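You operate a simulated robot arm through the tools that you are given. There is no shell and no other tool.

You are at the controls of a simulated two-armed robot. One attempt, no reset.

## Task
Wipe up the spill on the top of the steel table with the yellow cloth and put it back.

It is judged by the outcome, as a careful person would: the job done as asked, and still so three seconds after it is handed in. It fails if anything else is knocked over, pushed out of place, dropped, spilled or broken. Flat cloth is picked up by pressing the open fingertips on it (5 to 10 N) and closing them slowly along it; thin cloth reads only 2 to 8 mm in the jaws.

## Robot
Two 7-joint arms with two-finger parallel grippers on one trunk, on a base that moves. Base frame: it is fixed to the floor where the robot stands at the start and does not move with it; the origin is under the middle of the robot, x ahead of it, y to its left, z up. Readings come in mm, degrees, newtons and seconds.
The left shoulder is at the start at [-82, 119, 851], the right one opposite. With the tool pointing down near the work surface each hand reaches from about 180 to 600 mm from the robot's upright axis, wherever it stands, measured 20 degrees to its own side. Payload 3.43 kg a hand.
The tool frame of a hand sits at the grasp point between the pads (the TCP): z along the fingers, y along the line on which they close. The tips reach 30 mm beyond it. Largest opening 94 mm; finger width 28, thickness 10; the body of the gripper, 50 by 96 mm, starts 55 mm behind the TCP.
Orientation is told as [roll, pitch, yaw] about the base's x, y, z axes, in that order, counted from this pose: with the fingers straight down and closing along the base's y, the tool's x points along the base's -x, its y along +y and its z along -z.

## Interface
- The arms move only by the tool apply_moves. It takes "left_motion", "right_motion" or both (then of equal length, played together; a hand with none holds still); each is text: rows parted by semicolons, each of 7 numbers parted by spaces: the turn, a rotation vector about the base's x, y, z in units of 45 degrees (1.0 is 45 degrees), then the shift along the base's x, y, z in units of 100 mm (1.0 is 100 mm), then the gripper command, from -1 (shut) to 1 (fully open), values between in proportion. In form: rx ry rz tx ty tz jaw; .... A call has 1 to 20 rows; each row is the pose to reach, as a shift and turn from the pose commanded when the call began. A call with a number of a shift or a turn outside -1 to 1 is refused whole. A row lasts 0.2 s, in which the tool goes at most 50 mm and 8.6 degrees; a call with a longer step from one row to the next is refused whole, and so is a gripper value outside its range. Where a pose cannot be reached the arm comes as near as it can. A force on the tool above 40 N (or 10 N above the force at the start of the call, whichever is more), or a blocked arm, ends the call early, and 0.2 s more pass. The fingers move at their own pace (about 153 mm/s each) and stop on an object; they squeeze with about 29 N. The grip force told is the motor's: it shows also when the fingers shut on nothing. Time passes only in rows, and 0.2 s behind the last, so rows that repeat a pose let the fingers close. The reply holds the time, the measured pose of the TCP, the force on the tool along the base axes, the opening and the grip force, in the units named above and with some noise, with the torque about the TCP (base axes, N m) and any sound that the robot's microphone picked up, and new pictures: "show" is both (left out), scene, wrist or none (wrist: the cameras of the hands that moved).
- Cameras (640 x 400 px; columns grow to the right, rows downward): "scene" is now at [22.5, -11.7, 1546.3]; the picture's right is [-0.20, -0.98, 0.00], its down [-0.84, 0.17, -0.51] and it looks along [0.50, -0.10, -0.86] (base axes); focal length 277 px, centre (320, 200). "left" rides on the left gripper at [76, -14, -103] in its tool frame; the picture's right is [0.18, 0.98, 0.00], its down [-0.75, 0.14, -0.64] and it looks along [-0.63, 0.12, 0.77] (tool axes); focal length 243 px, centre (320, 200). "right" rides on the right gripper at [76, 14, -102] in its tool frame; the picture's right is [-0.18, 0.98, 0.00], its down [-0.75, -0.14, -0.64] and it looks along [-0.63, -0.12, 0.77] (tool axes); focal length 243 px, centre (320, 200). There is no depth. A picture from a camera that has moved, and an enlarged one, comes with that camera's place and axes in the base frame and with its lens.
- lift_body(by): moves the trunk up (or, below 0, down) by that many mm; the arms and the scene camera ride with it, the base frame stays. It gives what a move gives, with no picture.
- roll_base(legs): drives the robot by 1 to 6 legs, each [ahead, left, turn to the left] in mm, mm and degrees, along the robot's own axes; the way and the turn of a leg run together, so that a leg with both is an arc; at most 1500 mm and 180 degrees a leg. The arms and the cameras ride along, it lands a little off, and it stops where it bumps. It gives what a move gives, and a new picture of the scene camera.
- pan_tilt(pan, tilt): turns the head with the scene camera to pan (to the left, within 143 degrees either way) and tilt (down, from -29 to 69), counted from straight ahead of the robot (the tilt from the chest, where the trunk bows). It gives what a move gives, and a new picture of the scene camera.
- enlarge(camera, box): a new picture of the part [left, top, right, bottom] of that camera's present view, enlarged. It takes no simulated time.
- sign_off(): hands the job in; it is judged then, once.

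Nothing tells you exact positions but the pictures and the camera data. Unless the task says otherwise, let go and move clear before handing in.

The tools are called after "Request:" by a JSON object that holds its "api" and its "payload". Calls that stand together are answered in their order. apply_moves: Moves the arms, as the interface text tells. Its arguments: {"type":"object","properties":{"left_motion":{"type":"string"},"right_motion":{"type":"string"},"show":{"type":"string","enum":["both","scene","wrist","none"]}},"required":[]} The other tools are called the same way: lift_body (by) moves the trunk up or down; roll_base (legs) drives the base; pan_tilt (pan, tilt) turns the head that bears the scene camera; enlarge (camera, box) takes an enlarged picture of a part of a camera's view; sign_off () hands the job in.

At the start:

```text
time_s: 0.0
left_eef_pos: [295.8, -31.6, 1072.5]
left_ee_rot: [0.0, 0.0, 0.0]
left_wrist_force: [-0.3, 0.5, 0.3]
left_wrist_torque: [0.01, 0.03, -0.02]
left_finger_gap: 94.0
left_grip_force: 0.0
right_eef_pos: [272.5, -332.7, 1006.1]
right_ee_rot: [0.1, 0.0, 0.0]
right_wrist_force: [0.0, 0.7, 0.8]
right_wrist_torque: [0.04, -0.02, 0.0]
right_finger_gap: 93.7
right_grip_force: 0.1
trunk travel left (down, up): [-275.0, 60.0]
robot x, y, heading: [-2.5, -2.5, 0.3]
head pan, tilt (commanded): [-11.4, 59.1]
```

scene: 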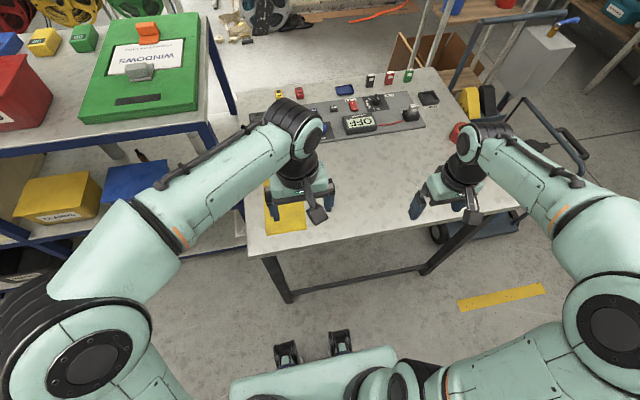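
right: 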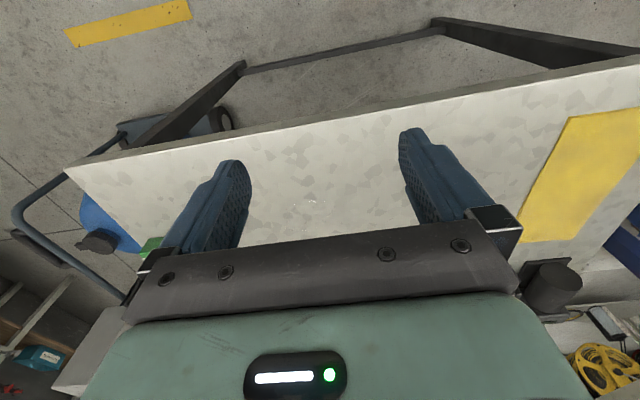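
left: 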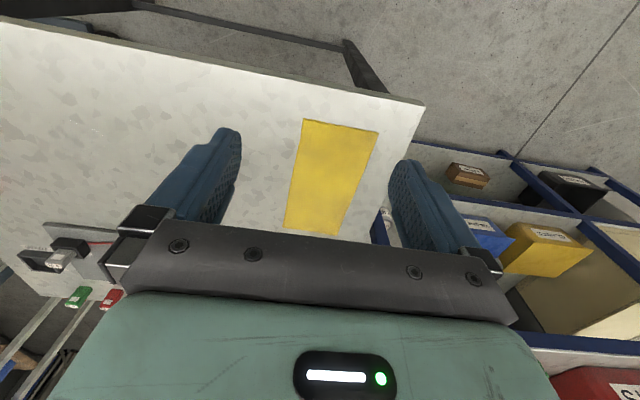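

The steel table is ahead of me, with a yellow cloth near its left front edge and an electronics board at the back. I can't see the spill yet, so I'll look closer first.

Request:
{"api": "enlarge", "payload": {"camera": "scene", "box": [230, 60, 530, 260]}}

Request:
{"api": "enlarge", "payload": {"camera": "right", "box": [60, 50, 640, 260]}}

Request:
{"api": "enlarge", "payload": {"camera": "left", "box": [0, 20, 440, 300]}}

```text
2.00 times, centred on (380, 160) of scene
camera zoom: at [22.5, -11.7, 1546.3], right [-0.2, -0.98, 0.0], down [-0.84, 0.17, -0.51], along [0.5, -0.1, -0.86], focal length 554 px, centre (200, 280)
```

zoom: 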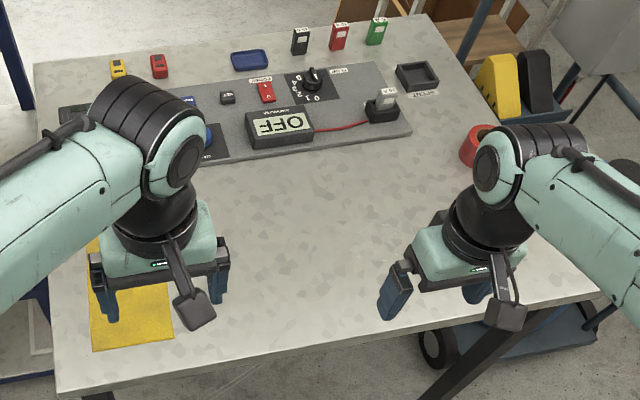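

```text
1.10 times, centred on (350, 155) of right
camera zoom: at [195.8, -317.7, 1109.2], right [0.18, 0.98, 0.0], down [0.75, -0.14, 0.64], along [0.63, -0.12, -0.77], focal length 268 px, centre (287, 250)
```

zoom: 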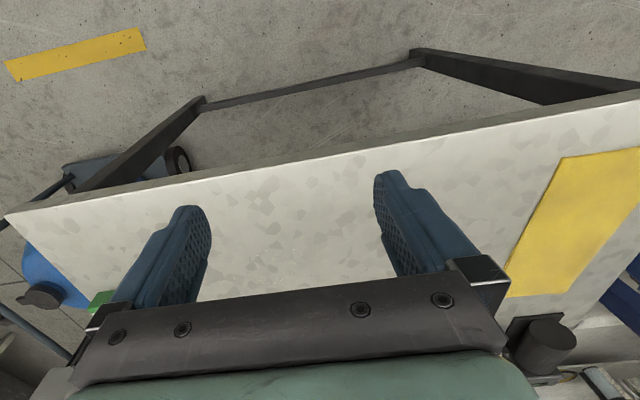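

```text
1.43 times, centred on (220, 160) of left
camera zoom: at [219.7, -45.3, 1174.6], right [-0.18, 0.98, 0.0], down [0.75, 0.14, 0.64], along [0.63, 0.12, -0.77], focal length 347 px, centre (463, 257)
```

zoom: 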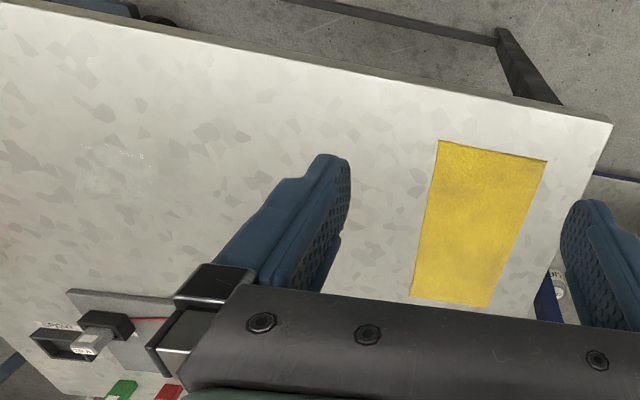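

The cloth looks to be near (430, 0). There is a faint wet patch on the steel further right, around (450–500, -390). I'll shift both arms a little to get other viewpoints for triangulating the table height and the spill.

Request:
{"api": "apply_moves", "payload": {"left_motion": "0 0 0 0 0.4 0 1; 0 0 0 0 0.8 0 1; 0 0 0 0 1 0 1", "right_motion": "0 0 0 0 0.4 0.3 1; 0 0 0 0 0.8 0.6 1; 0 0 0 0 1 0.8 1"}}

```text
time_s: 0.8
left_eef_pos: [296.3, 71.1, 1070.4]
left_ee_rot: [-0.1, 0.1, 0.0]
left_wrist_force: [0.0, 0.8, 0.6]
left_wrist_torque: [-0.03, -0.02, -0.03]
left_finger_gap: 94.1
left_grip_force: 0.0
right_eef_pos: [272.5, -231.3, 1089.2]
right_ee_rot: [0.1, 0.0, 0.0]
right_wrist_force: [-0.2, 0.5, -0.2]
right_wrist_torque: [0.01, 0.01, 0.02]
right_finger_gap: 94.0
right_grip_force: 0.1
trunk travel left (down, up): [-275.0, 60.0]
robot x, y, heading: [2.1, 3.4, -0.2]
head pan, tilt (commanded): [-11.4, 59.1]
camera scene: at [22.5, -11.1, 1546.3], right [-0.2, -0.98, 0.0], down [-0.84, 0.17, -0.51], along [0.5, -0.1, -0.86], focal length 277 px, centre (320, 200)
camera right: at [196.8, -216.2, 1192.5], right [0.18, 0.98, 0.0], down [0.75, -0.14, 0.64], along [0.63, -0.12, -0.77], focal length 243 px, centre (320, 200)
camera left: at [220.5, 56.6, 1174.1], right [-0.18, 0.98, 0.0], down [0.75, 0.14, 0.64], along [0.63, 0.12, -0.77], focal length 243 px, centre (320, 200)
```

scene: 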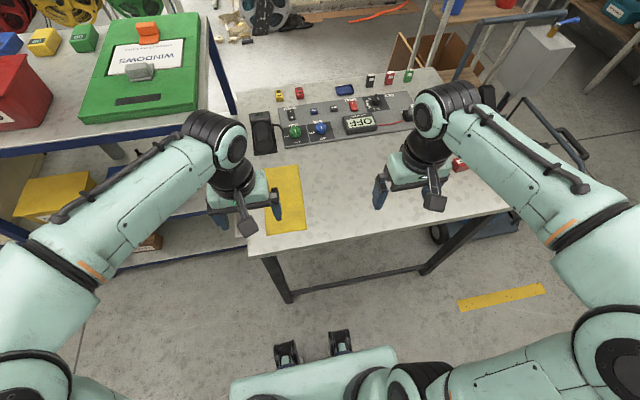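
right: 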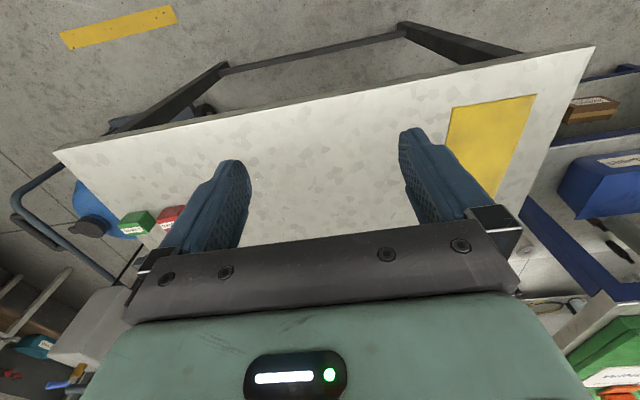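
left: 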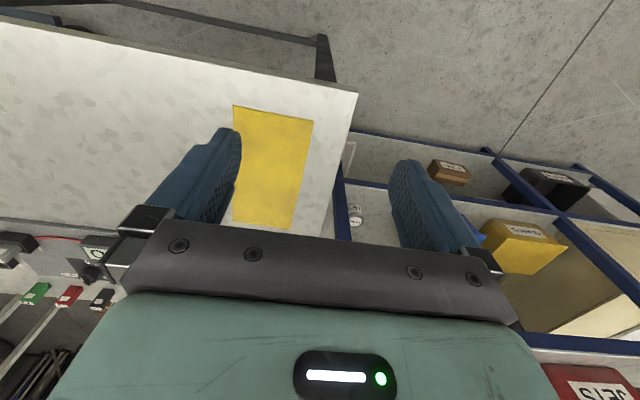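

The cloth lies flat at about x 364–597, y -44–75, and the table top comes out at z≈812. Next I'll zoom in on where I expect the spill.

Request:
{"api": "enlarge", "payload": {"camera": "right", "box": [60, 80, 420, 260]}}

Request:
{"api": "enlarge", "payload": {"camera": "left", "box": [0, 40, 240, 240]}}

Request:
{"api": "enlarge", "payload": {"camera": "scene", "box": [370, 120, 530, 240]}}

```text
1.78 times, centred on (240, 170) of right
camera zoom: at [196.8, -216.2, 1192.5], right [0.18, 0.98, 0.0], down [0.75, -0.14, 0.64], along [0.63, -0.12, -0.77], focal length 431 px, centre (462, 253)
```

zoom: 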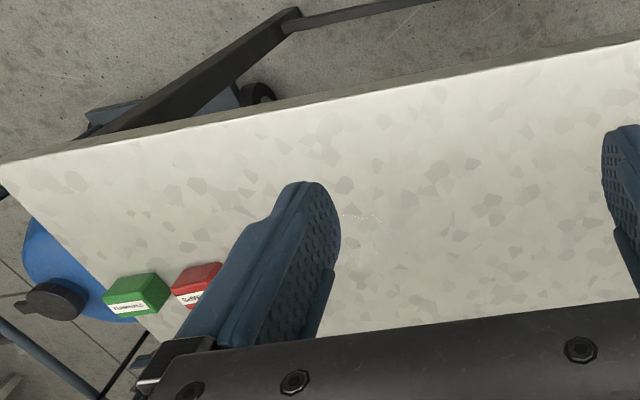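

```text
2.00 times, centred on (120, 140) of left
camera zoom: at [220.5, 56.6, 1174.1], right [-0.18, 0.98, 0.0], down [0.75, 0.14, 0.64], along [0.63, 0.12, -0.77], focal length 485 px, centre (720, 320)
```

zoom: 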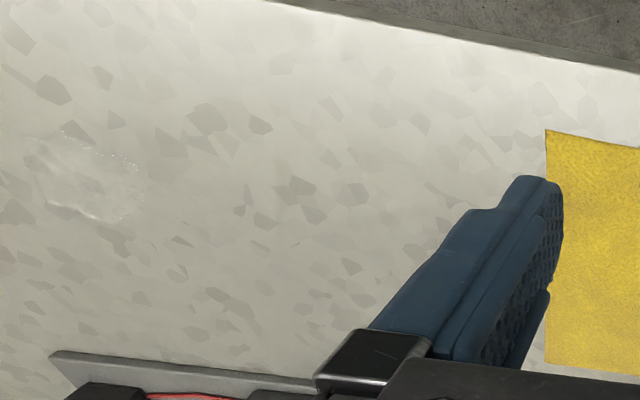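

```text
3.33 times, centred on (450, 180) of scene
camera zoom: at [22.5, -11.1, 1546.3], right [-0.2, -0.98, 0.0], down [-0.84, 0.17, -0.51], along [0.5, -0.1, -0.86], focal length 922 px, centre (-113, 267)
```

zoom: 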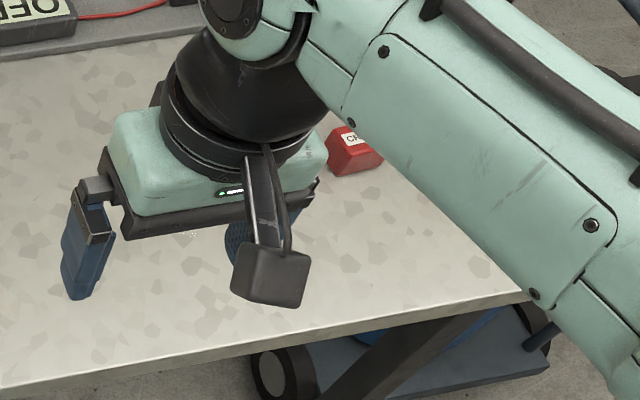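

The spill is a clear puddle centred near (462, -400), about 80–90 mm across. The cloth and the spill will both be comfortable for the right hand if I shift the base about 100 mm to the right, so I'll check that the way is clear and scan the rest of the table.

Request:
{"api": "pan_tilt", "payload": {"pan": -60, "tilt": 55}}

Request:
{"api": "pan_tilt", "payload": {"pan": -30, "tilt": 45}}

```text
time_s: 2.0
left_eef_pos: [296.8, 69.1, 1072.1]
left_ee_rot: [-0.1, 0.0, -0.1]
left_wrist_force: [0.4, -0.3, 1.5]
left_wrist_torque: [0.01, -0.02, -0.02]
left_finger_gap: 93.7
left_grip_force: 0.1
right_eef_pos: [272.7, -232.2, 1090.2]
right_ee_rot: [-0.1, 0.0, 0.0]
right_wrist_force: [-0.8, 0.6, 0.3]
right_wrist_torque: [0.03, 0.01, 0.02]
right_finger_gap: 93.8
right_grip_force: 0.2
trunk travel left (down, up): [-275.0, 60.0]
robot x, y, heading: [1.8, -3.1, -0.1]
head pan, tilt (commanded): [-60.0, 55.0]
camera scene: at [-7.7, -60.7, 1551.3], right [-0.87, -0.5, 0.0], down [-0.41, 0.71, -0.57], along [0.29, -0.5, -0.82], focal length 277 px, centre (320, 200)
```

scene: 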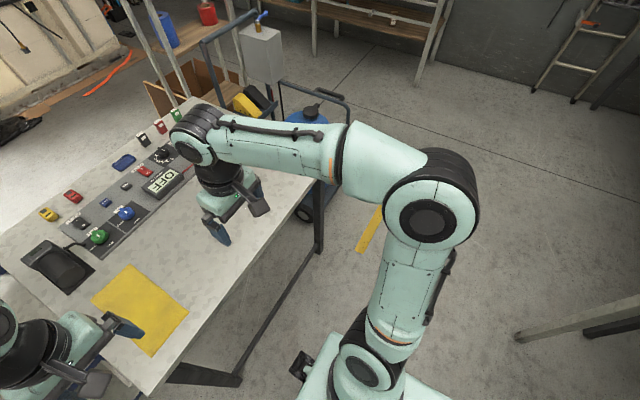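

```text
time_s: 2.9
left_eef_pos: [296.7, 69.3, 1070.4]
left_ee_rot: [-0.1, 0.0, 0.0]
left_wrist_force: [-0.1, -0.1, 0.5]
left_wrist_torque: [0.02, 0.01, -0.01]
left_finger_gap: 93.6
left_grip_force: 0.0
right_eef_pos: [271.8, -232.9, 1088.9]
right_ee_rot: [0.1, 0.0, 0.0]
right_wrist_force: [-0.7, 0.8, -0.8]
right_wrist_torque: [-0.01, -0.01, -0.06]
right_finger_gap: 94.1
right_grip_force: 0.2
trunk travel left (down, up): [-275.0, 60.0]
robot x, y, heading: [1.3, -2.6, -0.2]
head pan, tilt (commanded): [-30.0, 45.0]
camera scene: at [26.6, -39.1, 1564.7], right [-0.5, -0.87, 0.0], down [-0.61, 0.35, -0.71], along [0.61, -0.35, -0.71], focal length 277 px, centre (320, 200)
```

scene: 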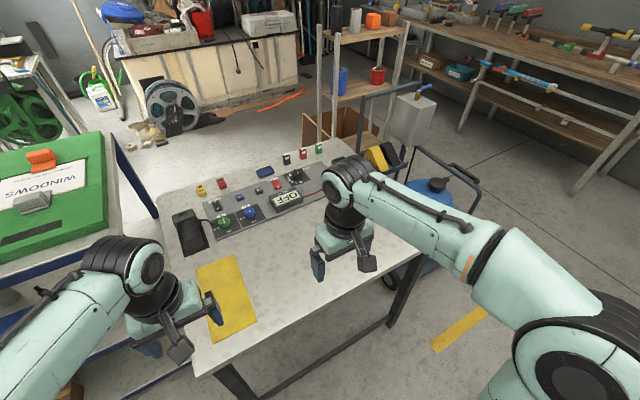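

The floor to the right is clear. I'll park the left hand back out of the way, then shift the base about 100 mm to the right.

Request:
{"api": "apply_moves", "payload": {"left_motion": "0 0 0 -0.3 0.3 0.1 1; 0 0 0 -0.6 0.6 0.3 1; 0 0 0 -0.9 0.9 0.5 1", "show": "none"}}

Request:
{"api": "roll_base", "payload": {"legs": [[0, -100, 0]]}}

```text
time_s: 3.7
left_eef_pos: [206.6, 157.9, 1123.8]
left_ee_rot: [0.0, 0.1, 0.0]
left_wrist_force: [-0.3, -0.2, 0.2]
left_wrist_torque: [-0.04, 0.01, 0.01]
left_finger_gap: 93.8
left_grip_force: 0.1
right_eef_pos: [271.0, -232.2, 1089.1]
right_ee_rot: [0.1, -0.1, 0.0]
right_wrist_force: [-0.6, 1.1, 0.5]
right_wrist_torque: [0.01, 0.0, 0.03]
right_finger_gap: 94.2
right_grip_force: 0.0
trunk travel left (down, up): [-275.0, 60.0]
robot x, y, heading: [-2.5, -0.3, 0.1]
head pan, tilt (commanded): [-30.0, 45.0]
```

```text
time_s: 5.3
left_eef_pos: [208.3, 56.2, 1122.6]
left_ee_rot: [0.0, 0.0, -0.1]
left_wrist_force: [-0.6, 0.0, -0.2]
left_wrist_torque: [0.02, -0.03, 0.01]
left_finger_gap: 93.9
left_grip_force: 0.0
right_eef_pos: [272.7, -333.9, 1089.0]
right_ee_rot: [0.1, -0.1, -0.1]
right_wrist_force: [-0.6, -1.0, 0.3]
right_wrist_torque: [0.02, -0.01, -0.03]
right_finger_gap: 94.0
right_grip_force: 0.0
trunk travel left (down, up): [-275.0, 60.0]
robot x, y, heading: [-1.2, -99.6, -0.1]
head pan, tilt (commanded): [-30.0, 45.0]
camera scene: at [26.5, -139.9, 1564.7], right [-0.5, -0.87, 0.0], down [-0.61, 0.35, -0.71], along [0.61, -0.35, -0.71], focal length 277 px, centre (320, 200)
```

scene: 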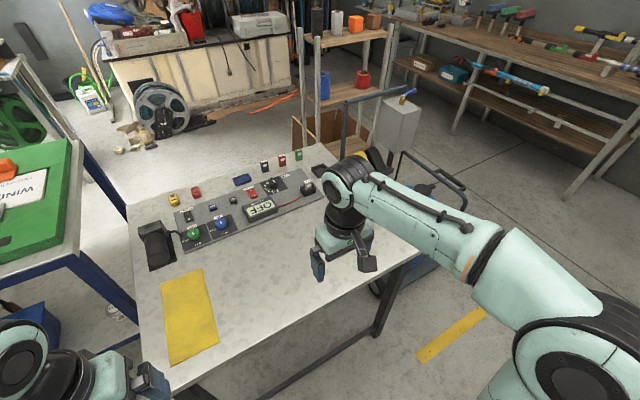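

The base has shifted and the view of the cloth is clear. The cloth is about 240×120 mm, centred near (486, 10) and rotated roughly -3°. I'll bring the right hand over its centre.

Request:
{"api": "apply_moves", "payload": {"right_motion": "0 0 0 0.24 0.34 0 1; 0 0 0 0.47 0.67 0 1; 0 0 0 0.7 1 0 1", "show": "none"}}

Request:
{"api": "apply_moves", "payload": {"right_motion": "0 0 0 0.24 0.34 0 1; 0 0 0 0.47 0.67 0 1; 0 0 0 0.7 1 0 1", "show": "none"}}

Request:
{"api": "apply_moves", "payload": {"right_motion": "0 0 0 0.24 0.34 -0.1 1; 0 0 0 0.47 0.67 -0.2 1; 0 0 0 0.7 1 -0.3 0.6"}}

```text
time_s: 6.1
left_eef_pos: [209.0, 58.1, 1123.3]
left_ee_rot: [0.0, 0.0, -0.1]
left_wrist_force: [0.3, 0.6, 0.3]
left_wrist_torque: [0.02, 0.03, -0.01]
left_finger_gap: 93.6
left_grip_force: 0.1
right_eef_pos: [344.9, -231.7, 1089.9]
right_ee_rot: [-0.1, 0.0, -0.1]
right_wrist_force: [0.0, -0.3, 0.1]
right_wrist_torque: [-0.01, -0.02, -0.01]
right_finger_gap: 93.8
right_grip_force: 0.0
trunk travel left (down, up): [-275.0, 60.0]
robot x, y, heading: [-1.5, -98.6, -0.3]
head pan, tilt (commanded): [-30.0, 45.0]
```

```text
time_s: 6.9
left_eef_pos: [208.3, 58.6, 1123.2]
left_ee_rot: [0.0, -0.1, -0.1]
left_wrist_force: [0.2, 1.6, -0.6]
left_wrist_torque: [-0.01, 0.0, -0.05]
left_finger_gap: 93.9
left_grip_force: 0.1
right_eef_pos: [415.8, -134.0, 1094.5]
right_ee_rot: [-0.1, 0.1, -0.2]
right_wrist_force: [0.0, 0.4, 0.0]
right_wrist_torque: [-0.01, 0.03, 0.03]
right_finger_gap: 93.9
right_grip_force: 0.0
trunk travel left (down, up): [-275.0, 60.0]
robot x, y, heading: [0.1, -99.4, -0.1]
head pan, tilt (commanded): [-30.0, 45.0]
```

```text
time_s: 7.7
left_eef_pos: [208.4, 55.0, 1124.6]
left_ee_rot: [0.0, 0.0, -0.1]
left_wrist_force: [-0.5, 0.1, -0.1]
left_wrist_torque: [0.04, 0.01, 0.0]
left_finger_gap: 93.8
left_grip_force: 0.1
right_eef_pos: [455.2, -52.9, 1060.3]
right_ee_rot: [0.0, 0.0, 0.0]
right_wrist_force: [0.4, 0.5, 0.5]
right_wrist_torque: [0.01, 0.01, 0.01]
right_finger_gap: 75.3
right_grip_force: 0.0
right hand out of reach, approached as far as the arm can: row 2, 3
trunk travel left (down, up): [-275.0, 60.0]
robot x, y, heading: [-0.3, -100.1, -0.1]
head pan, tilt (commanded): [-30.0, 45.0]
camera scene: at [26.1, -140.5, 1564.7], right [-0.5, -0.87, 0.0], down [-0.61, 0.35, -0.71], along [0.61, -0.35, -0.71], focal length 277 px, centre (320, 200)
camera right: at [378.4, -37.8, 1164.5], right [0.18, 0.98, 0.0], down [0.75, -0.14, 0.64], along [0.63, -0.12, -0.77], focal length 243 px, centre (320, 200)
```

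scene: 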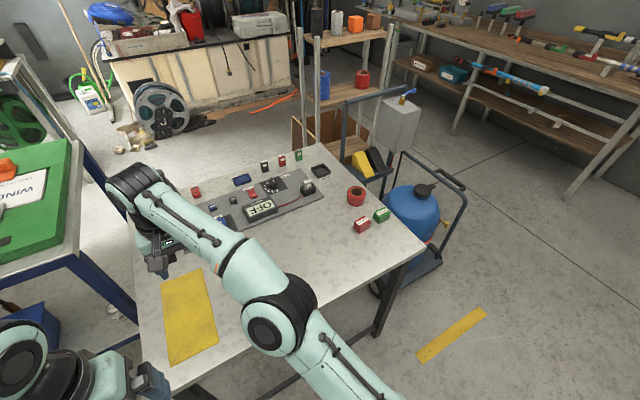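
right: 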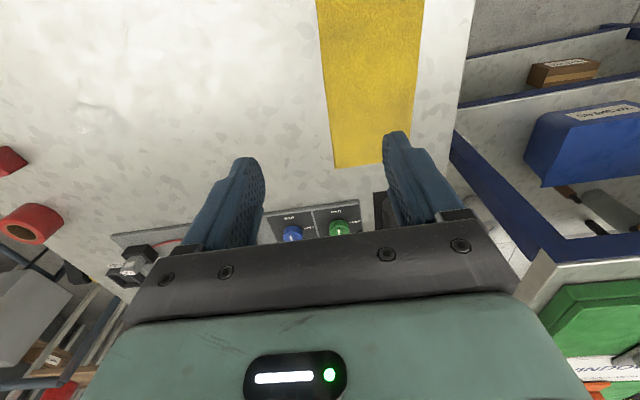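

The arm ran short of reach at this height. It should reach further lower down, so I'll descend first and then see where it stands.

Request:
{"api": "apply_moves", "payload": {"right_motion": "0 0 0 0 0 -0.4 0.6; 0 0 0 0 0 -0.8 0.6; 0 0 0 0 0 -1 0.6; 0 0 0 0 0 -1 0.6"}}

```text
time_s: 8.7
left_eef_pos: [207.9, 56.6, 1123.3]
left_ee_rot: [0.0, 0.1, -0.1]
left_wrist_force: [-0.7, 0.3, -0.1]
left_wrist_torque: [-0.01, 0.02, -0.03]
left_finger_gap: 94.0
left_grip_force: 0.1
right_eef_pos: [456.8, -54.0, 957.3]
right_ee_rot: [0.0, -0.1, -0.1]
right_wrist_force: [-0.2, 0.0, -0.3]
right_wrist_torque: [0.0, 0.0, 0.04]
right_finger_gap: 75.5
right_grip_force: 0.1
trunk travel left (down, up): [-275.0, 60.0]
robot x, y, heading: [-2.3, -103.1, 0.1]
head pan, tilt (commanded): [-30.0, 45.0]
camera scene: at [26.5, -139.6, 1564.7], right [-0.5, -0.87, 0.0], down [-0.61, 0.35, -0.71], along [0.61, -0.35, -0.71], focal length 277 px, centre (320, 200)
camera right: at [380.8, -37.3, 1059.8], right [0.19, 0.98, 0.0], down [0.75, -0.14, 0.64], along [0.63, -0.12, -0.77], focal length 243 px, centre (320, 200)
```

scene: 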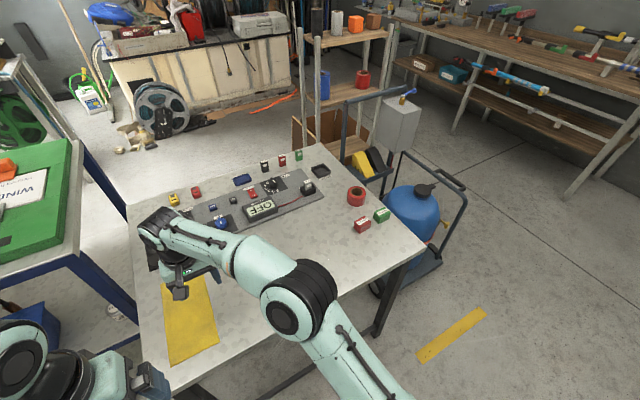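
right: 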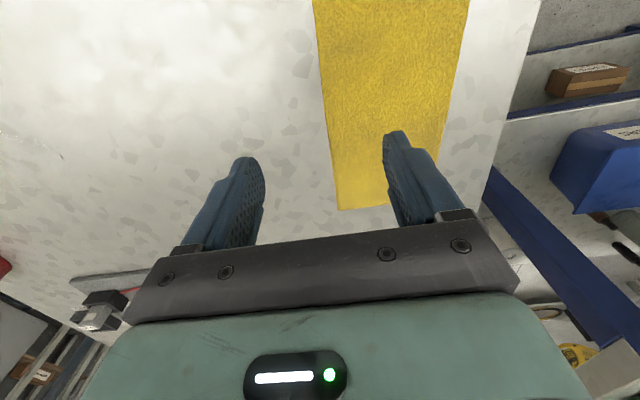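

The commanded pose was clamped to the reachable one, so offsets are still consistent. I'll move over the cloth's centreline at about (475, 11), a bit above the surface.

Request:
{"api": "apply_moves", "payload": {"right_motion": "0 0 0 0.06 0.25 -0.2 0.4; 0 0 0 0.12 0.5 -0.4 0.3; 0 0 0 0.18 0.65 -0.6 0.3; 0 0 0 0.18 0.65 -0.75 0.3; 0 0 0 0.18 0.65 -0.75 0.3"}}

```text
time_s: 9.9
left_eef_pos: [208.5, 57.2, 1123.1]
left_ee_rot: [0.1, 0.0, -0.1]
left_wrist_force: [0.4, 0.7, -0.4]
left_wrist_torque: [0.03, 0.04, -0.02]
left_finger_gap: 94.1
left_grip_force: 0.0
right_eef_pos: [475.1, 10.6, 881.6]
right_ee_rot: [0.1, 0.0, 0.0]
right_wrist_force: [0.3, -0.9, 0.8]
right_wrist_torque: [0.02, 0.02, -0.01]
right_finger_gap: 61.1
right_grip_force: 0.0
trunk travel left (down, up): [-275.0, 60.0]
robot x, y, heading: [0.5, -99.4, -0.0]
head pan, tilt (commanded): [-30.0, 45.0]
camera scene: at [26.6, -139.5, 1564.7], right [-0.5, -0.87, 0.0], down [-0.61, 0.35, -0.71], along [0.61, -0.35, -0.71], focal length 277 px, centre (320, 200)
camera right: at [399.4, 26.3, 985.3], right [0.18, 0.98, 0.0], down [0.75, -0.14, 0.64], along [0.63, -0.12, -0.77], focal length 243 px, centre (320, 200)
```

scene: 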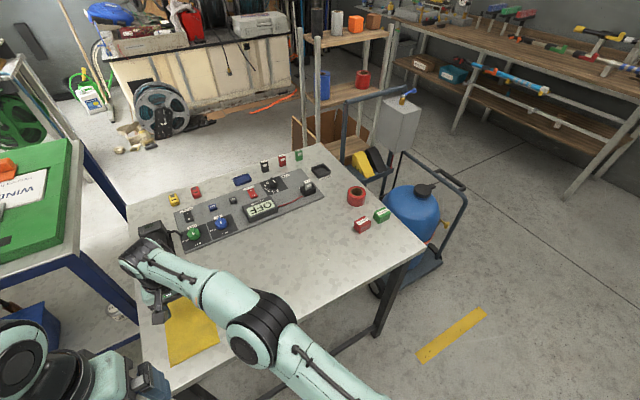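
right: 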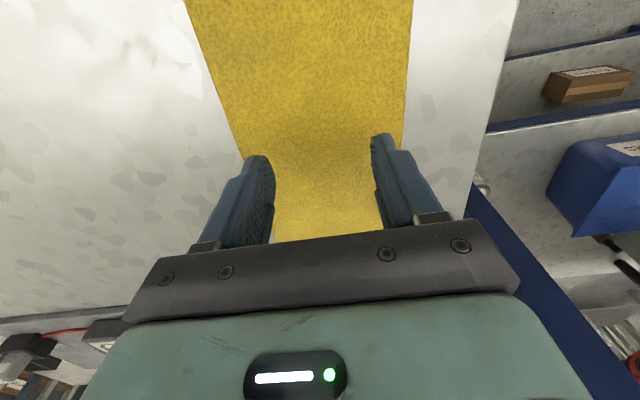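

The hand is centred over the cloth with the tips about 39 mm above it. I'll descend gently and watch for contact.

Request:
{"api": "apply_moves", "payload": {"right_motion": "0 0 0 0 0 -0.12 0.1; 0 0 0 0 0 -0.24 0.1; 0 0 0 0 0 -0.32 0.1; 0 0 0 0 0 -0.34 0.1; 0 0 0 0 0 -0.35 0.1; 0 0 0 0 0 -0.36 0.1", "show": "wrist"}}

```text
time_s: 11.3
left_eef_pos: [207.0, 55.1, 1124.5]
left_ee_rot: [0.0, -0.1, -0.2]
left_wrist_force: [0.5, -0.4, -1.0]
left_wrist_torque: [-0.05, 0.0, 0.0]
left_finger_gap: 94.0
left_grip_force: 0.0
right_eef_pos: [474.0, 10.9, 851.0]
right_ee_rot: [0.3, -0.7, -0.1]
right_wrist_force: [-1.0, -2.5, 38.8]
right_wrist_torque: [-1.07, 0.27, -0.01]
right_finger_gap: 51.8
right_grip_force: 0.7
trunk travel left (down, up): [-275.0, 60.0]
robot x, y, heading: [-3.3, -103.2, -0.2]
head pan, tilt (commanded): [-30.0, 45.0]
camera right: at [397.4, 25.7, 953.9], right [0.19, 0.98, 0.01], down [0.75, -0.14, 0.65], along [0.64, -0.12, -0.76], focal length 243 px, centre (320, 200)
```

right: 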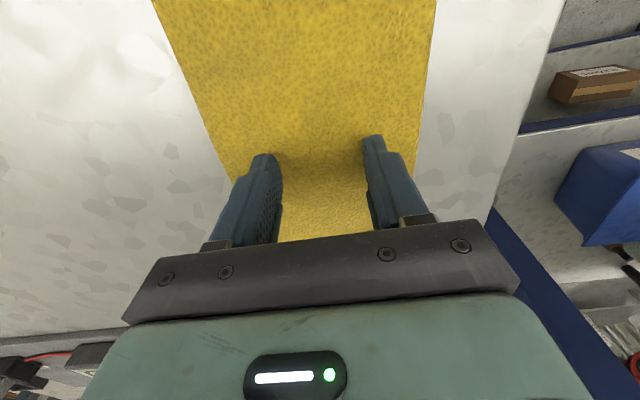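

I've touched down with the tips at about z 821, but pressed too hard (39 N). I'll ease up to around 8 N.

Request:
{"api": "apply_moves", "payload": {"right_motion": "0 0 0 0 0 0.02 0.1; 0 0 0 0 0 0.04 0.1; 0 0 0 0 0 0.042 0.1; 0 0 0 0 0 0.042 0.1", "show": "none"}}

```text
time_s: 12.3
left_eef_pos: [206.8, 56.9, 1124.1]
left_ee_rot: [0.0, -0.1, -0.1]
left_wrist_force: [-0.7, -0.2, 0.5]
left_wrist_torque: [0.02, 0.0, -0.03]
left_finger_gap: 94.1
left_grip_force: 0.1
right_eef_pos: [473.5, 10.7, 850.9]
right_ee_rot: [0.1, -0.2, -0.1]
right_wrist_force: [4.1, -0.5, 24.6]
right_wrist_torque: [-0.44, 0.0, 0.06]
right_finger_gap: 51.7
right_grip_force: 0.0
trunk travel left (down, up): [-275.0, 60.0]
robot x, y, heading: [2.5, -101.6, -0.3]
head pan, tilt (commanded): [-30.0, 45.0]
```

Request:
{"api": "apply_moves", "payload": {"right_motion": "0 0 0 0 0 0.01 0.1; 0 0 0 0 0 0.02 0.1; 0 0 0 0 0 0.02 0.1", "show": "none"}}

```text
time_s: 13.1
left_eef_pos: [208.1, 56.3, 1123.5]
left_ee_rot: [0.0, 0.0, -0.1]
left_wrist_force: [0.5, -0.3, -0.2]
left_wrist_torque: [0.01, -0.03, 0.01]
left_finger_gap: 94.0
left_grip_force: 0.0
right_eef_pos: [472.8, 11.3, 851.9]
right_ee_rot: [0.0, 0.1, -0.1]
right_wrist_force: [3.0, -1.8, 16.2]
right_wrist_torque: [-0.06, -0.02, 0.0]
right_finger_gap: 51.8
right_grip_force: 0.0
trunk travel left (down, up): [-275.0, 60.0]
robot x, y, heading: [4.4, -99.0, -0.1]
head pan, tilt (commanded): [-30.0, 45.0]
```

The force is 16 N and now balanced across both fingertips. I'll come up 2 mm more (about 8 N) and then close the fingers slowly along the cloth.

Request:
{"api": "apply_moves", "payload": {"right_motion": "0 0 0 0 0 0.018 0.1; 0 0 0 0 0 0.018 0.1; 0 0 0 0 0 0.018 0.02; 0 0 0 0 0 0.018 -0.06; 0 0 0 0 0 0.018 -0.14; 0 0 0 0 0 0.018 -0.22; 0 0 0 0 0 0.018 -0.3; 0 0 0 0 0 0.018 -0.38; 0 0 0 0 0 0.018 -0.46; 0 0 0 0 0 0.018 -0.54", "show": "wrist"}}

```text
time_s: 15.3
left_eef_pos: [207.5, 56.9, 1122.6]
left_ee_rot: [-0.1, 0.0, 0.0]
left_wrist_force: [0.1, 0.4, 0.4]
left_wrist_torque: [0.03, 0.0, 0.01]
left_finger_gap: 94.0
left_grip_force: 0.0
right_eef_pos: [473.5, 11.6, 853.0]
right_ee_rot: [0.0, 0.1, 0.0]
right_wrist_force: [0.3, -0.2, 0.0]
right_wrist_torque: [-0.01, -0.01, 0.04]
right_finger_gap: 21.5
right_grip_force: 0.1
trunk travel left (down, up): [-275.0, 60.0]
robot x, y, heading: [2.0, -100.5, -0.1]
head pan, tilt (commanded): [-30.0, 45.0]
camera right: at [398.3, 26.0, 956.8], right [0.18, 0.98, 0.0], down [0.75, -0.14, 0.64], along [0.63, -0.12, -0.77], focal length 243 px, centre (320, 200)
```

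right: 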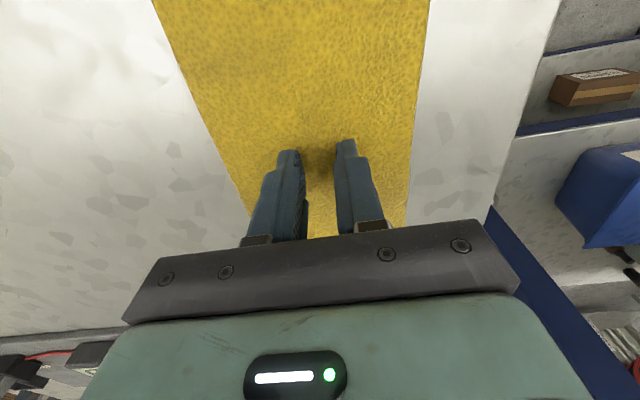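

Contact was lost at that height (0 N) and the cloth wasn't gathered. I'll reopen, press down again by a millimetre and check the force before closing.

Request:
{"api": "apply_moves", "payload": {"right_motion": "0 0 0 0 0 0.01 -0.3; 0 0 0 0 0 0.01 0; 0 0 0 0 0 0.01 0.1; 0 0 0 0 0 0 0.1; 0 0 0 0 0 -0.008 0.1; 0 0 0 0 0 -0.008 0.1; 0 0 0 0 0 -0.008 0.1", "show": "none"}}

```text
time_s: 16.9
left_eef_pos: [209.6, 56.3, 1123.5]
left_ee_rot: [0.0, -0.1, -0.1]
left_wrist_force: [-0.2, 0.0, -0.4]
left_wrist_torque: [0.04, 0.05, -0.02]
left_finger_gap: 93.8
left_grip_force: 0.1
right_eef_pos: [473.0, 11.2, 852.1]
right_ee_rot: [-0.1, 0.0, 0.0]
right_wrist_force: [-0.2, 0.2, 0.3]
right_wrist_torque: [0.01, 0.0, 0.01]
right_finger_gap: 51.6
right_grip_force: 0.0
trunk travel left (down, up): [-275.0, 60.0]
robot x, y, heading: [0.2, -103.7, 0.2]
head pan, tilt (commanded): [-30.0, 45.0]
```

Request:
{"api": "apply_moves", "payload": {"right_motion": "0 0 0 0 0 -0.008 0.1; 0 0 0 0 0 -0.008 0.1; 0 0 0 0 0 -0.008 0.1", "show": "none"}}

```text
time_s: 17.7
left_eef_pos: [208.1, 57.6, 1122.8]
left_ee_rot: [-0.1, 0.1, -0.1]
left_wrist_force: [0.1, 0.4, -1.4]
left_wrist_torque: [-0.02, 0.0, 0.02]
left_finger_gap: 93.8
left_grip_force: 0.1
right_eef_pos: [471.7, 11.5, 852.0]
right_ee_rot: [0.1, 0.0, -0.1]
right_wrist_force: [-1.0, 0.1, -0.6]
right_wrist_torque: [0.01, -0.01, 0.0]
right_finger_gap: 51.8
right_grip_force: 0.1
trunk travel left (down, up): [-275.0, 60.0]
robot x, y, heading: [-2.9, -100.7, -0.0]
head pan, tilt (commanded): [-30.0, 45.0]
```

Request:
{"api": "apply_moves", "payload": {"right_motion": "0 0 0 0 0 -0.008 0.1; 0 0 0 0 0 -0.008 0.1; 0 0 0 0 0 -0.008 0.1", "show": "none"}}

```text
time_s: 18.5
left_eef_pos: [208.2, 57.3, 1122.6]
left_ee_rot: [0.0, 0.0, -0.2]
left_wrist_force: [0.3, -0.2, 0.4]
left_wrist_torque: [-0.03, 0.01, -0.01]
left_finger_gap: 93.9
left_grip_force: 0.1
right_eef_pos: [473.6, 11.9, 851.9]
right_ee_rot: [0.0, 0.0, 0.0]
right_wrist_force: [-0.1, 0.8, 1.9]
right_wrist_torque: [0.0, 0.0, 0.02]
right_finger_gap: 51.7
right_grip_force: 0.0
trunk travel left (down, up): [-275.0, 60.0]
robot x, y, heading: [1.1, -99.9, -0.2]
head pan, tilt (commanded): [-30.0, 45.0]
```

Request:
{"api": "apply_moves", "payload": {"right_motion": "0 0 0 0 0 -0.008 0.1; 0 0 0 0 0 -0.01 0.1; 0 0 0 0 0 -0.01 0.1", "show": "none"}}

```text
time_s: 19.3
left_eef_pos: [207.5, 56.9, 1123.8]
left_ee_rot: [0.0, 0.0, -0.1]
left_wrist_force: [0.4, -0.4, 0.1]
left_wrist_torque: [0.03, -0.01, 0.02]
left_finger_gap: 93.9
left_grip_force: 0.1
right_eef_pos: [473.3, 11.0, 851.1]
right_ee_rot: [0.1, -0.2, 0.1]
right_wrist_force: [0.4, 0.8, 9.5]
right_wrist_torque: [-0.02, -0.03, 0.01]
right_finger_gap: 51.4
right_grip_force: 0.1
trunk travel left (down, up): [-275.0, 60.0]
robot x, y, heading: [1.7, -101.6, -0.3]
head pan, tilt (commanded): [-30.0, 45.0]
```

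The force is now 9.5 N and evenly balanced, so I'll close slowly.

Request:
{"api": "apply_moves", "payload": {"right_motion": "0 0 0 0 0 0 0.04; 0 0 0 0 0 0 -0.02; 0 0 0 0 0 0 -0.08; 0 0 0 0 0 0 -0.14; 0 0 0 0 0 0 -0.2; 0 0 0 0 0 0 -0.26; 0 0 0 0 0 0 -0.32; 0 0 0 0 0 0 -0.38", "show": "wrist"}}

```text
time_s: 21.1
left_eef_pos: [207.2, 57.4, 1125.4]
left_ee_rot: [0.0, 0.0, -0.1]
left_wrist_force: [0.6, 0.0, -0.4]
left_wrist_torque: [0.0, -0.05, 0.0]
left_finger_gap: 94.0
left_grip_force: 0.0
right_eef_pos: [473.1, 12.0, 852.2]
right_ee_rot: [0.1, -0.1, 0.1]
right_wrist_force: [0.4, 0.2, 15.3]
right_wrist_torque: [-0.09, 0.05, -0.01]
right_finger_gap: 28.1
right_grip_force: 0.1
trunk travel left (down, up): [-275.0, 60.0]
robot x, y, heading: [-0.9, -100.7, -0.0]
head pan, tilt (commanded): [-30.0, 45.0]
camera right: at [397.0, 25.7, 954.5], right [0.18, 0.98, 0.0], down [0.75, -0.14, 0.64], along [0.63, -0.12, -0.77], focal length 243 px, centre (320, 200)
```

right: 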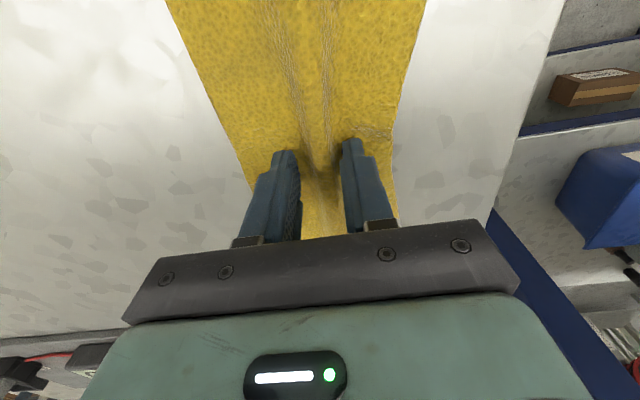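

The cloth is being gathered into a ridge between the fingers, so I'll keep closing until it's pinched.

Request:
{"api": "apply_moves", "payload": {"right_motion": "0 0 0 0 0 0.003 -0.44; 0 0 0 0 0 0.005 -0.5; 0 0 0 0 0 0.005 -0.56; 0 0 0 0 0 0.005 -0.62; 0 0 0 0 0 0.005 -0.68; 0 0 0 0 0 0.005 -0.74; 0 0 0 0 0 0.005 -0.8; 0 0 0 0 0 0.005 -0.86; 0 0 0 0 0 0.005 -0.93; 0 0 0 0 0 0.005 -1; 0 0 0 0 0 0.005 -1; 0 0 0 0 0 0.005 -1", "show": "wrist"}}

```text
time_s: 23.7
left_eef_pos: [207.8, 57.2, 1123.7]
left_ee_rot: [0.1, 0.0, -0.2]
left_wrist_force: [-0.1, 0.8, 0.9]
left_wrist_torque: [0.01, -0.03, -0.02]
left_finger_gap: 93.9
left_grip_force: 0.2
right_eef_pos: [471.6, 10.7, 851.3]
right_ee_rot: [-0.1, -0.1, 0.0]
right_wrist_force: [-0.2, -0.5, 15.6]
right_wrist_torque: [-0.03, 0.06, -0.02]
right_finger_gap: 7.0
right_grip_force: 28.7
trunk travel left (down, up): [-275.0, 60.0]
robot x, y, heading: [3.2, -99.7, 0.0]
head pan, tilt (commanded): [-30.0, 45.0]
camera right: at [396.8, 25.2, 954.5], right [0.18, 0.98, 0.0], down [0.75, -0.14, 0.64], along [0.63, -0.12, -0.77], focal length 243 px, centre (320, 200)
```

right: 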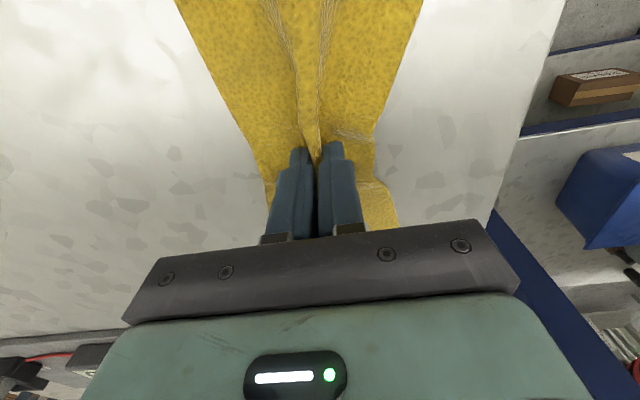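

The cloth is pinched, with a 7 mm gap and full grip force. I'll lift it slightly and check that it comes along.

Request:
{"api": "apply_moves", "payload": {"right_motion": "0 0 0 0 0 0.08 -1; 0 0 0 0 0 0.16 -1; 0 0 0 0 0 0.25 -1; 0 0 0 0 0 0.25 -1"}}

```text
time_s: 24.7
left_eef_pos: [208.9, 56.5, 1123.2]
left_ee_rot: [-0.1, -0.1, -0.1]
left_wrist_force: [-0.1, 0.0, -0.4]
left_wrist_torque: [-0.02, 0.01, 0.0]
left_finger_gap: 94.0
left_grip_force: 0.0
right_eef_pos: [473.8, 10.7, 874.4]
right_ee_rot: [0.0, 0.0, 0.0]
right_wrist_force: [0.1, -0.5, 0.0]
right_wrist_torque: [0.04, 0.01, 0.02]
right_finger_gap: 6.9
right_grip_force: 29.3
trunk travel left (down, up): [-275.0, 60.0]
robot x, y, heading: [-0.2, -99.6, -0.0]
head pan, tilt (commanded): [-30.0, 45.0]
camera scene: at [26.5, -139.7, 1564.7], right [-0.5, -0.87, 0.0], down [-0.61, 0.35, -0.71], along [0.61, -0.35, -0.71], focal length 277 px, centre (320, 200)
camera right: at [398.4, 26.4, 978.1], right [0.18, 0.98, 0.0], down [0.75, -0.14, 0.64], along [0.63, -0.12, -0.77], focal length 243 px, centre (320, 200)
```

scene: 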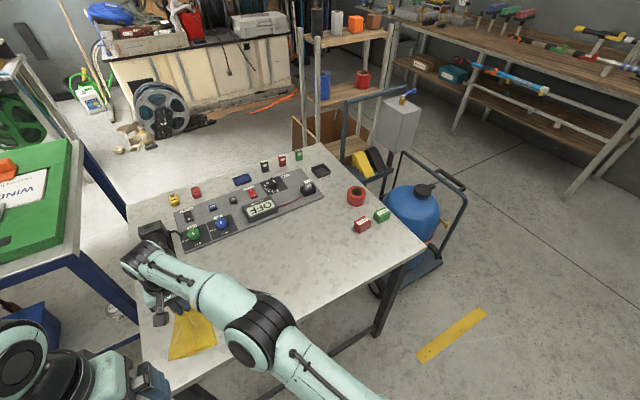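
right: 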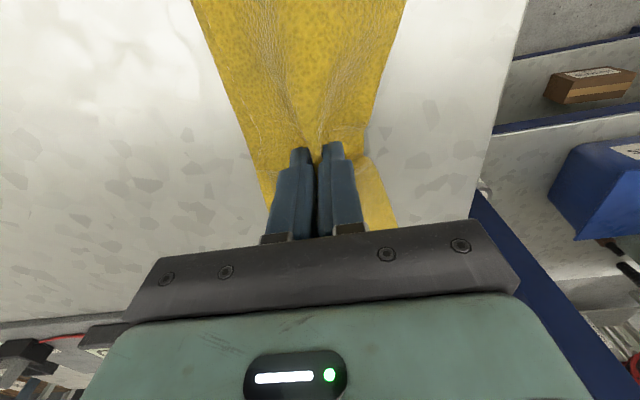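

The cloth comes up with the fingers. I'll carry it low across the clear part of the table toward the spill.

Request:
{"api": "apply_moves", "payload": {"right_motion": "0 0 0 0 -0.2 0 -1; 0 0 0 0 -0.4 0 -1; 0 0 0 0 -0.6 0 -1; 0 0 0 0 -0.8 0 -1; 0 0 0 0 -1 0 -1", "show": "none"}}

Request:
{"api": "apply_moves", "payload": {"right_motion": "0 0 0 0 -0.2 0 -1; 0 0 0 0 -0.4 0 -1; 0 0 0 0 -0.6 0 -1; 0 0 0 0 -0.8 0 -1; 0 0 0 0 -1 0 -1", "show": "both"}}

```text
time_s: 25.9
left_eef_pos: [208.6, 57.1, 1123.5]
left_ee_rot: [-0.1, 0.0, -0.1]
left_wrist_force: [0.3, 0.5, 0.2]
left_wrist_torque: [0.01, 0.01, 0.01]
left_finger_gap: 93.8
left_grip_force: 0.1
right_eef_pos: [473.3, -88.8, 873.1]
right_ee_rot: [0.0, 0.0, 0.0]
right_wrist_force: [-1.0, 0.0, 0.0]
right_wrist_torque: [-0.01, 0.04, 0.01]
right_finger_gap: 6.7
right_grip_force: 29.1
trunk travel left (down, up): [-275.0, 60.0]
robot x, y, heading: [0.8, -100.1, -0.2]
head pan, tilt (commanded): [-30.0, 45.0]
```

```text
time_s: 27.1
left_eef_pos: [208.7, 55.8, 1122.5]
left_ee_rot: [0.0, 0.0, -0.1]
left_wrist_force: [-0.1, 0.7, -0.1]
left_wrist_torque: [-0.03, 0.04, -0.02]
left_finger_gap: 94.1
left_grip_force: 0.0
right_eef_pos: [475.1, -190.9, 875.3]
right_ee_rot: [0.1, -0.1, -0.2]
right_wrist_force: [-0.1, -0.8, -0.4]
right_wrist_torque: [0.01, -0.01, -0.04]
right_finger_gap: 7.1
right_grip_force: 29.2
trunk travel left (down, up): [-275.0, 60.0]
robot x, y, heading: [-1.2, -100.1, 0.2]
head pan, tilt (commanded): [-30.0, 45.0]
camera scene: at [26.5, -140.1, 1564.7], right [-0.5, -0.87, 0.0], down [-0.61, 0.35, -0.71], along [0.61, -0.35, -0.71], focal length 277 px, centre (320, 200)
camera right: at [399.4, -175.4, 977.8], right [0.19, 0.98, 0.0], down [0.75, -0.14, 0.64], along [0.63, -0.12, -0.77], focal length 243 px, centre (320, 200)
```

scene: 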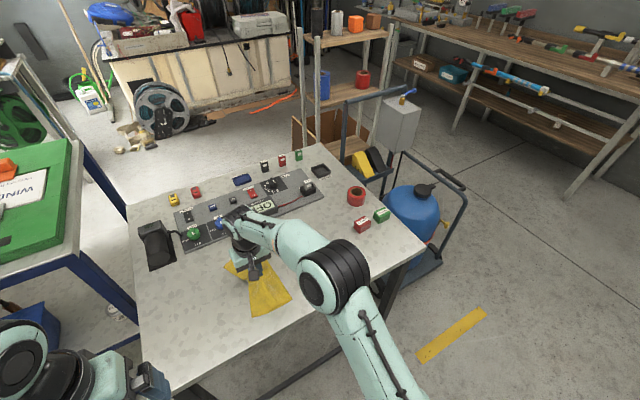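
right: 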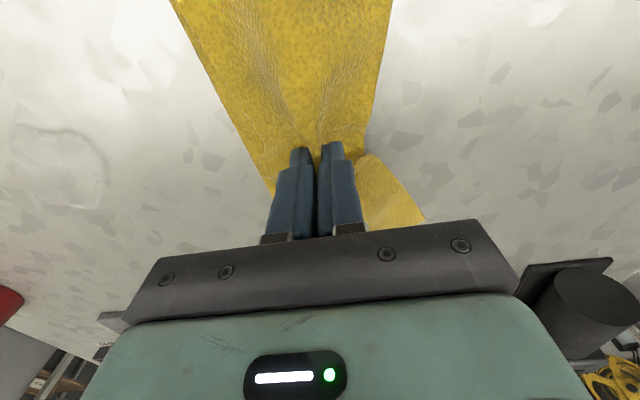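

The cloth is carried nicely, and the puddle now shows clearly at the left of the wrist view. I'll zoom in to get its bounds.

Request:
{"api": "enlarge", "payload": {"camera": "right", "box": [0, 90, 200, 250]}}

Request:
{"api": "enlarge", "payload": {"camera": "scene", "box": [220, 160, 440, 320]}}

```text
2.50 times, centred on (100, 170) of right
camera zoom: at [399.4, -175.4, 977.8], right [0.19, 0.98, 0.0], down [0.75, -0.14, 0.64], along [0.63, -0.12, -0.77], focal length 606 px, centre (870, 275)
```

zoom: 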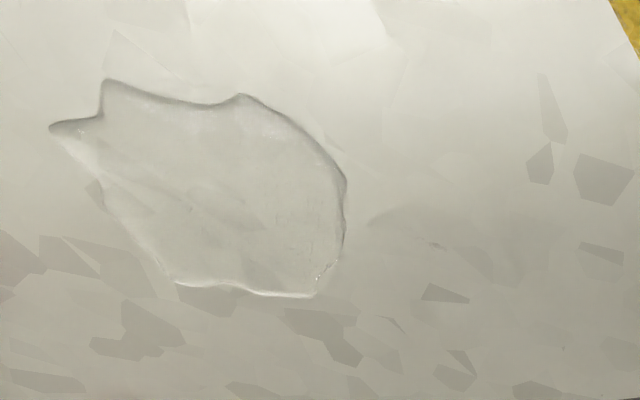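

```text
2.50 times, centred on (330, 240) of scene
camera zoom: at [26.5, -140.1, 1564.7], right [-0.5, -0.87, 0.0], down [-0.61, 0.35, -0.71], along [0.61, -0.35, -0.71], focal length 692 px, centre (295, 100)
```

zoom: 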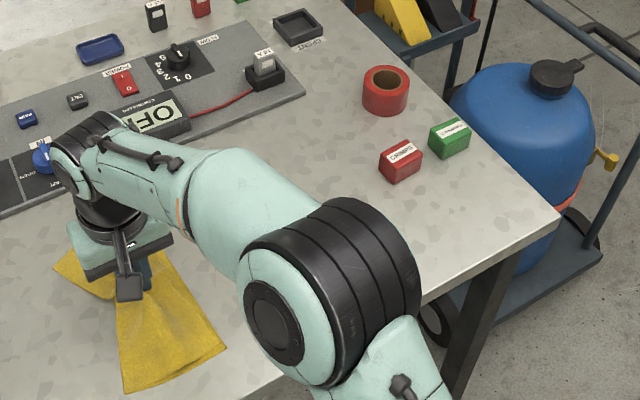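

The puddle spans about x 424–502 and y -435 to -349, so its centre is near (462, -392). I'll bring the cloth to the near side of it and lower until I'm pressing lightly.

Request:
{"api": "apply_moves", "payload": {"right_motion": "0 0 0 -0.03 -0.25 0 -1; 0 0 0 -0.06 -0.5 0 -1; 0 0 0 -0.1 -0.75 0 -1; 0 0 0 -0.12 -1 0 -1; 0 0 0 -0.12 -1 -0.1 -1; 0 0 0 -0.12 -1 -0.18 -1; 0 0 0 -0.12 -1 -0.2 -1; 0 0 0 -0.12 -1 -0.2 -1", "show": "both"}}

```text
time_s: 28.9
left_eef_pos: [209.1, 57.8, 1124.0]
left_ee_rot: [0.0, 0.0, -0.1]
left_wrist_force: [0.3, -0.3, 0.0]
left_wrist_torque: [0.0, 0.0, -0.01]
left_finger_gap: 94.2
left_grip_force: 0.0
right_eef_pos: [461.7, -288.7, 854.9]
right_ee_rot: [0.0, 0.0, 0.1]
right_wrist_force: [0.6, -0.4, 0.0]
right_wrist_torque: [0.02, -0.02, 0.01]
right_finger_gap: 6.7
right_grip_force: 28.9
trunk travel left (down, up): [-275.0, 60.0]
robot x, y, heading: [1.7, -104.6, -0.3]
head pan, tilt (commanded): [-30.0, 45.0]
camera scene: at [26.5, -139.7, 1564.7], right [-0.5, -0.87, 0.0], down [-0.61, 0.35, -0.71], along [0.61, -0.35, -0.71], focal length 277 px, centre (320, 200)
camera right: at [385.7, -273.7, 958.0], right [0.18, 0.98, 0.0], down [0.75, -0.14, 0.64], along [0.63, -0.12, -0.77], focal length 243 px, centre (320, 200)
```

scene: 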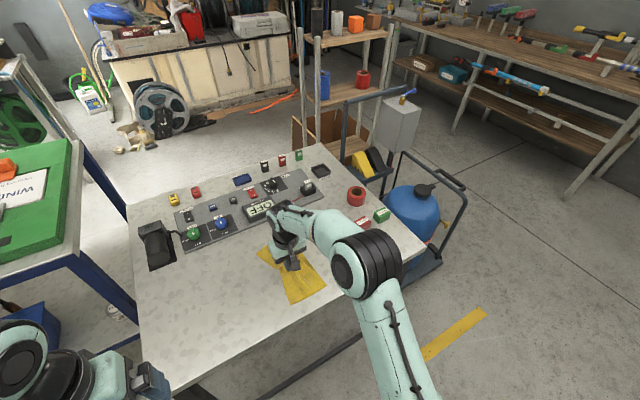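
right: 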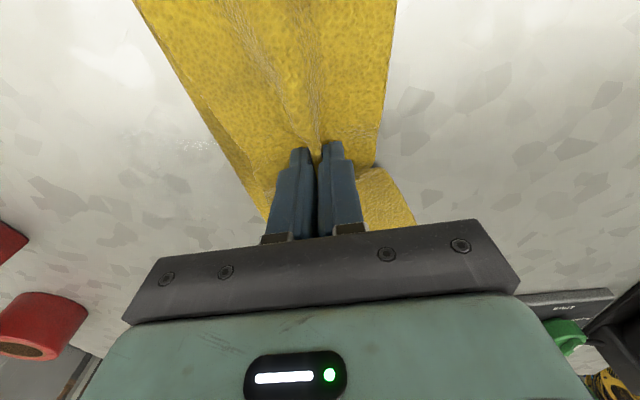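

The cloth is now right beside the puddle, and I'll lower it onto the steel until it just presses.

Request:
{"api": "apply_moves", "payload": {"right_motion": "0 0 0 0 0 -0.02 -1; 0 0 0 0 0 -0.03 -1; 0 0 0 0 0 -0.035 -1; 0 0 0 0 0 -0.035 -1", "show": "none"}}

```text
time_s: 29.9
left_eef_pos: [208.3, 56.4, 1123.7]
left_ee_rot: [0.0, 0.0, -0.2]
left_wrist_force: [0.0, 0.1, 0.0]
left_wrist_torque: [0.0, -0.01, -0.01]
left_finger_gap: 93.9
left_grip_force: 0.0
right_eef_pos: [458.3, -288.9, 853.9]
right_ee_rot: [0.1, 0.0, 0.0]
right_wrist_force: [0.0, 1.1, 0.6]
right_wrist_torque: [0.0, -0.01, 0.0]
right_finger_gap: 6.9
right_grip_force: 29.1
trunk travel left (down, up): [-275.0, 60.0]
robot x, y, heading: [-0.1, -100.9, 0.0]
head pan, tilt (commanded): [-30.0, 45.0]
```

Request:
{"api": "apply_moves", "payload": {"right_motion": "0 0 0 0 0 -0.01 -1; 0 0 0 0 0 -0.015 -1; 0 0 0 0 0 -0.015 -1", "show": "none"}}

```text
time_s: 30.7
left_eef_pos: [207.6, 56.6, 1122.5]
left_ee_rot: [-0.1, 0.0, -0.1]
left_wrist_force: [0.0, -0.4, 0.1]
left_wrist_torque: [-0.03, 0.0, 0.06]
left_finger_gap: 94.0
left_grip_force: 0.0
right_eef_pos: [461.6, -288.1, 852.0]
right_ee_rot: [-0.1, 0.0, -0.1]
right_wrist_force: [-2.3, -1.2, 8.5]
right_wrist_torque: [-0.02, 0.04, -0.03]
right_finger_gap: 6.9
right_grip_force: 28.8
trunk travel left (down, up): [-275.0, 60.0]
robot x, y, heading: [2.0, -97.4, -0.0]
head pan, tilt (commanded): [-30.0, 45.0]
```

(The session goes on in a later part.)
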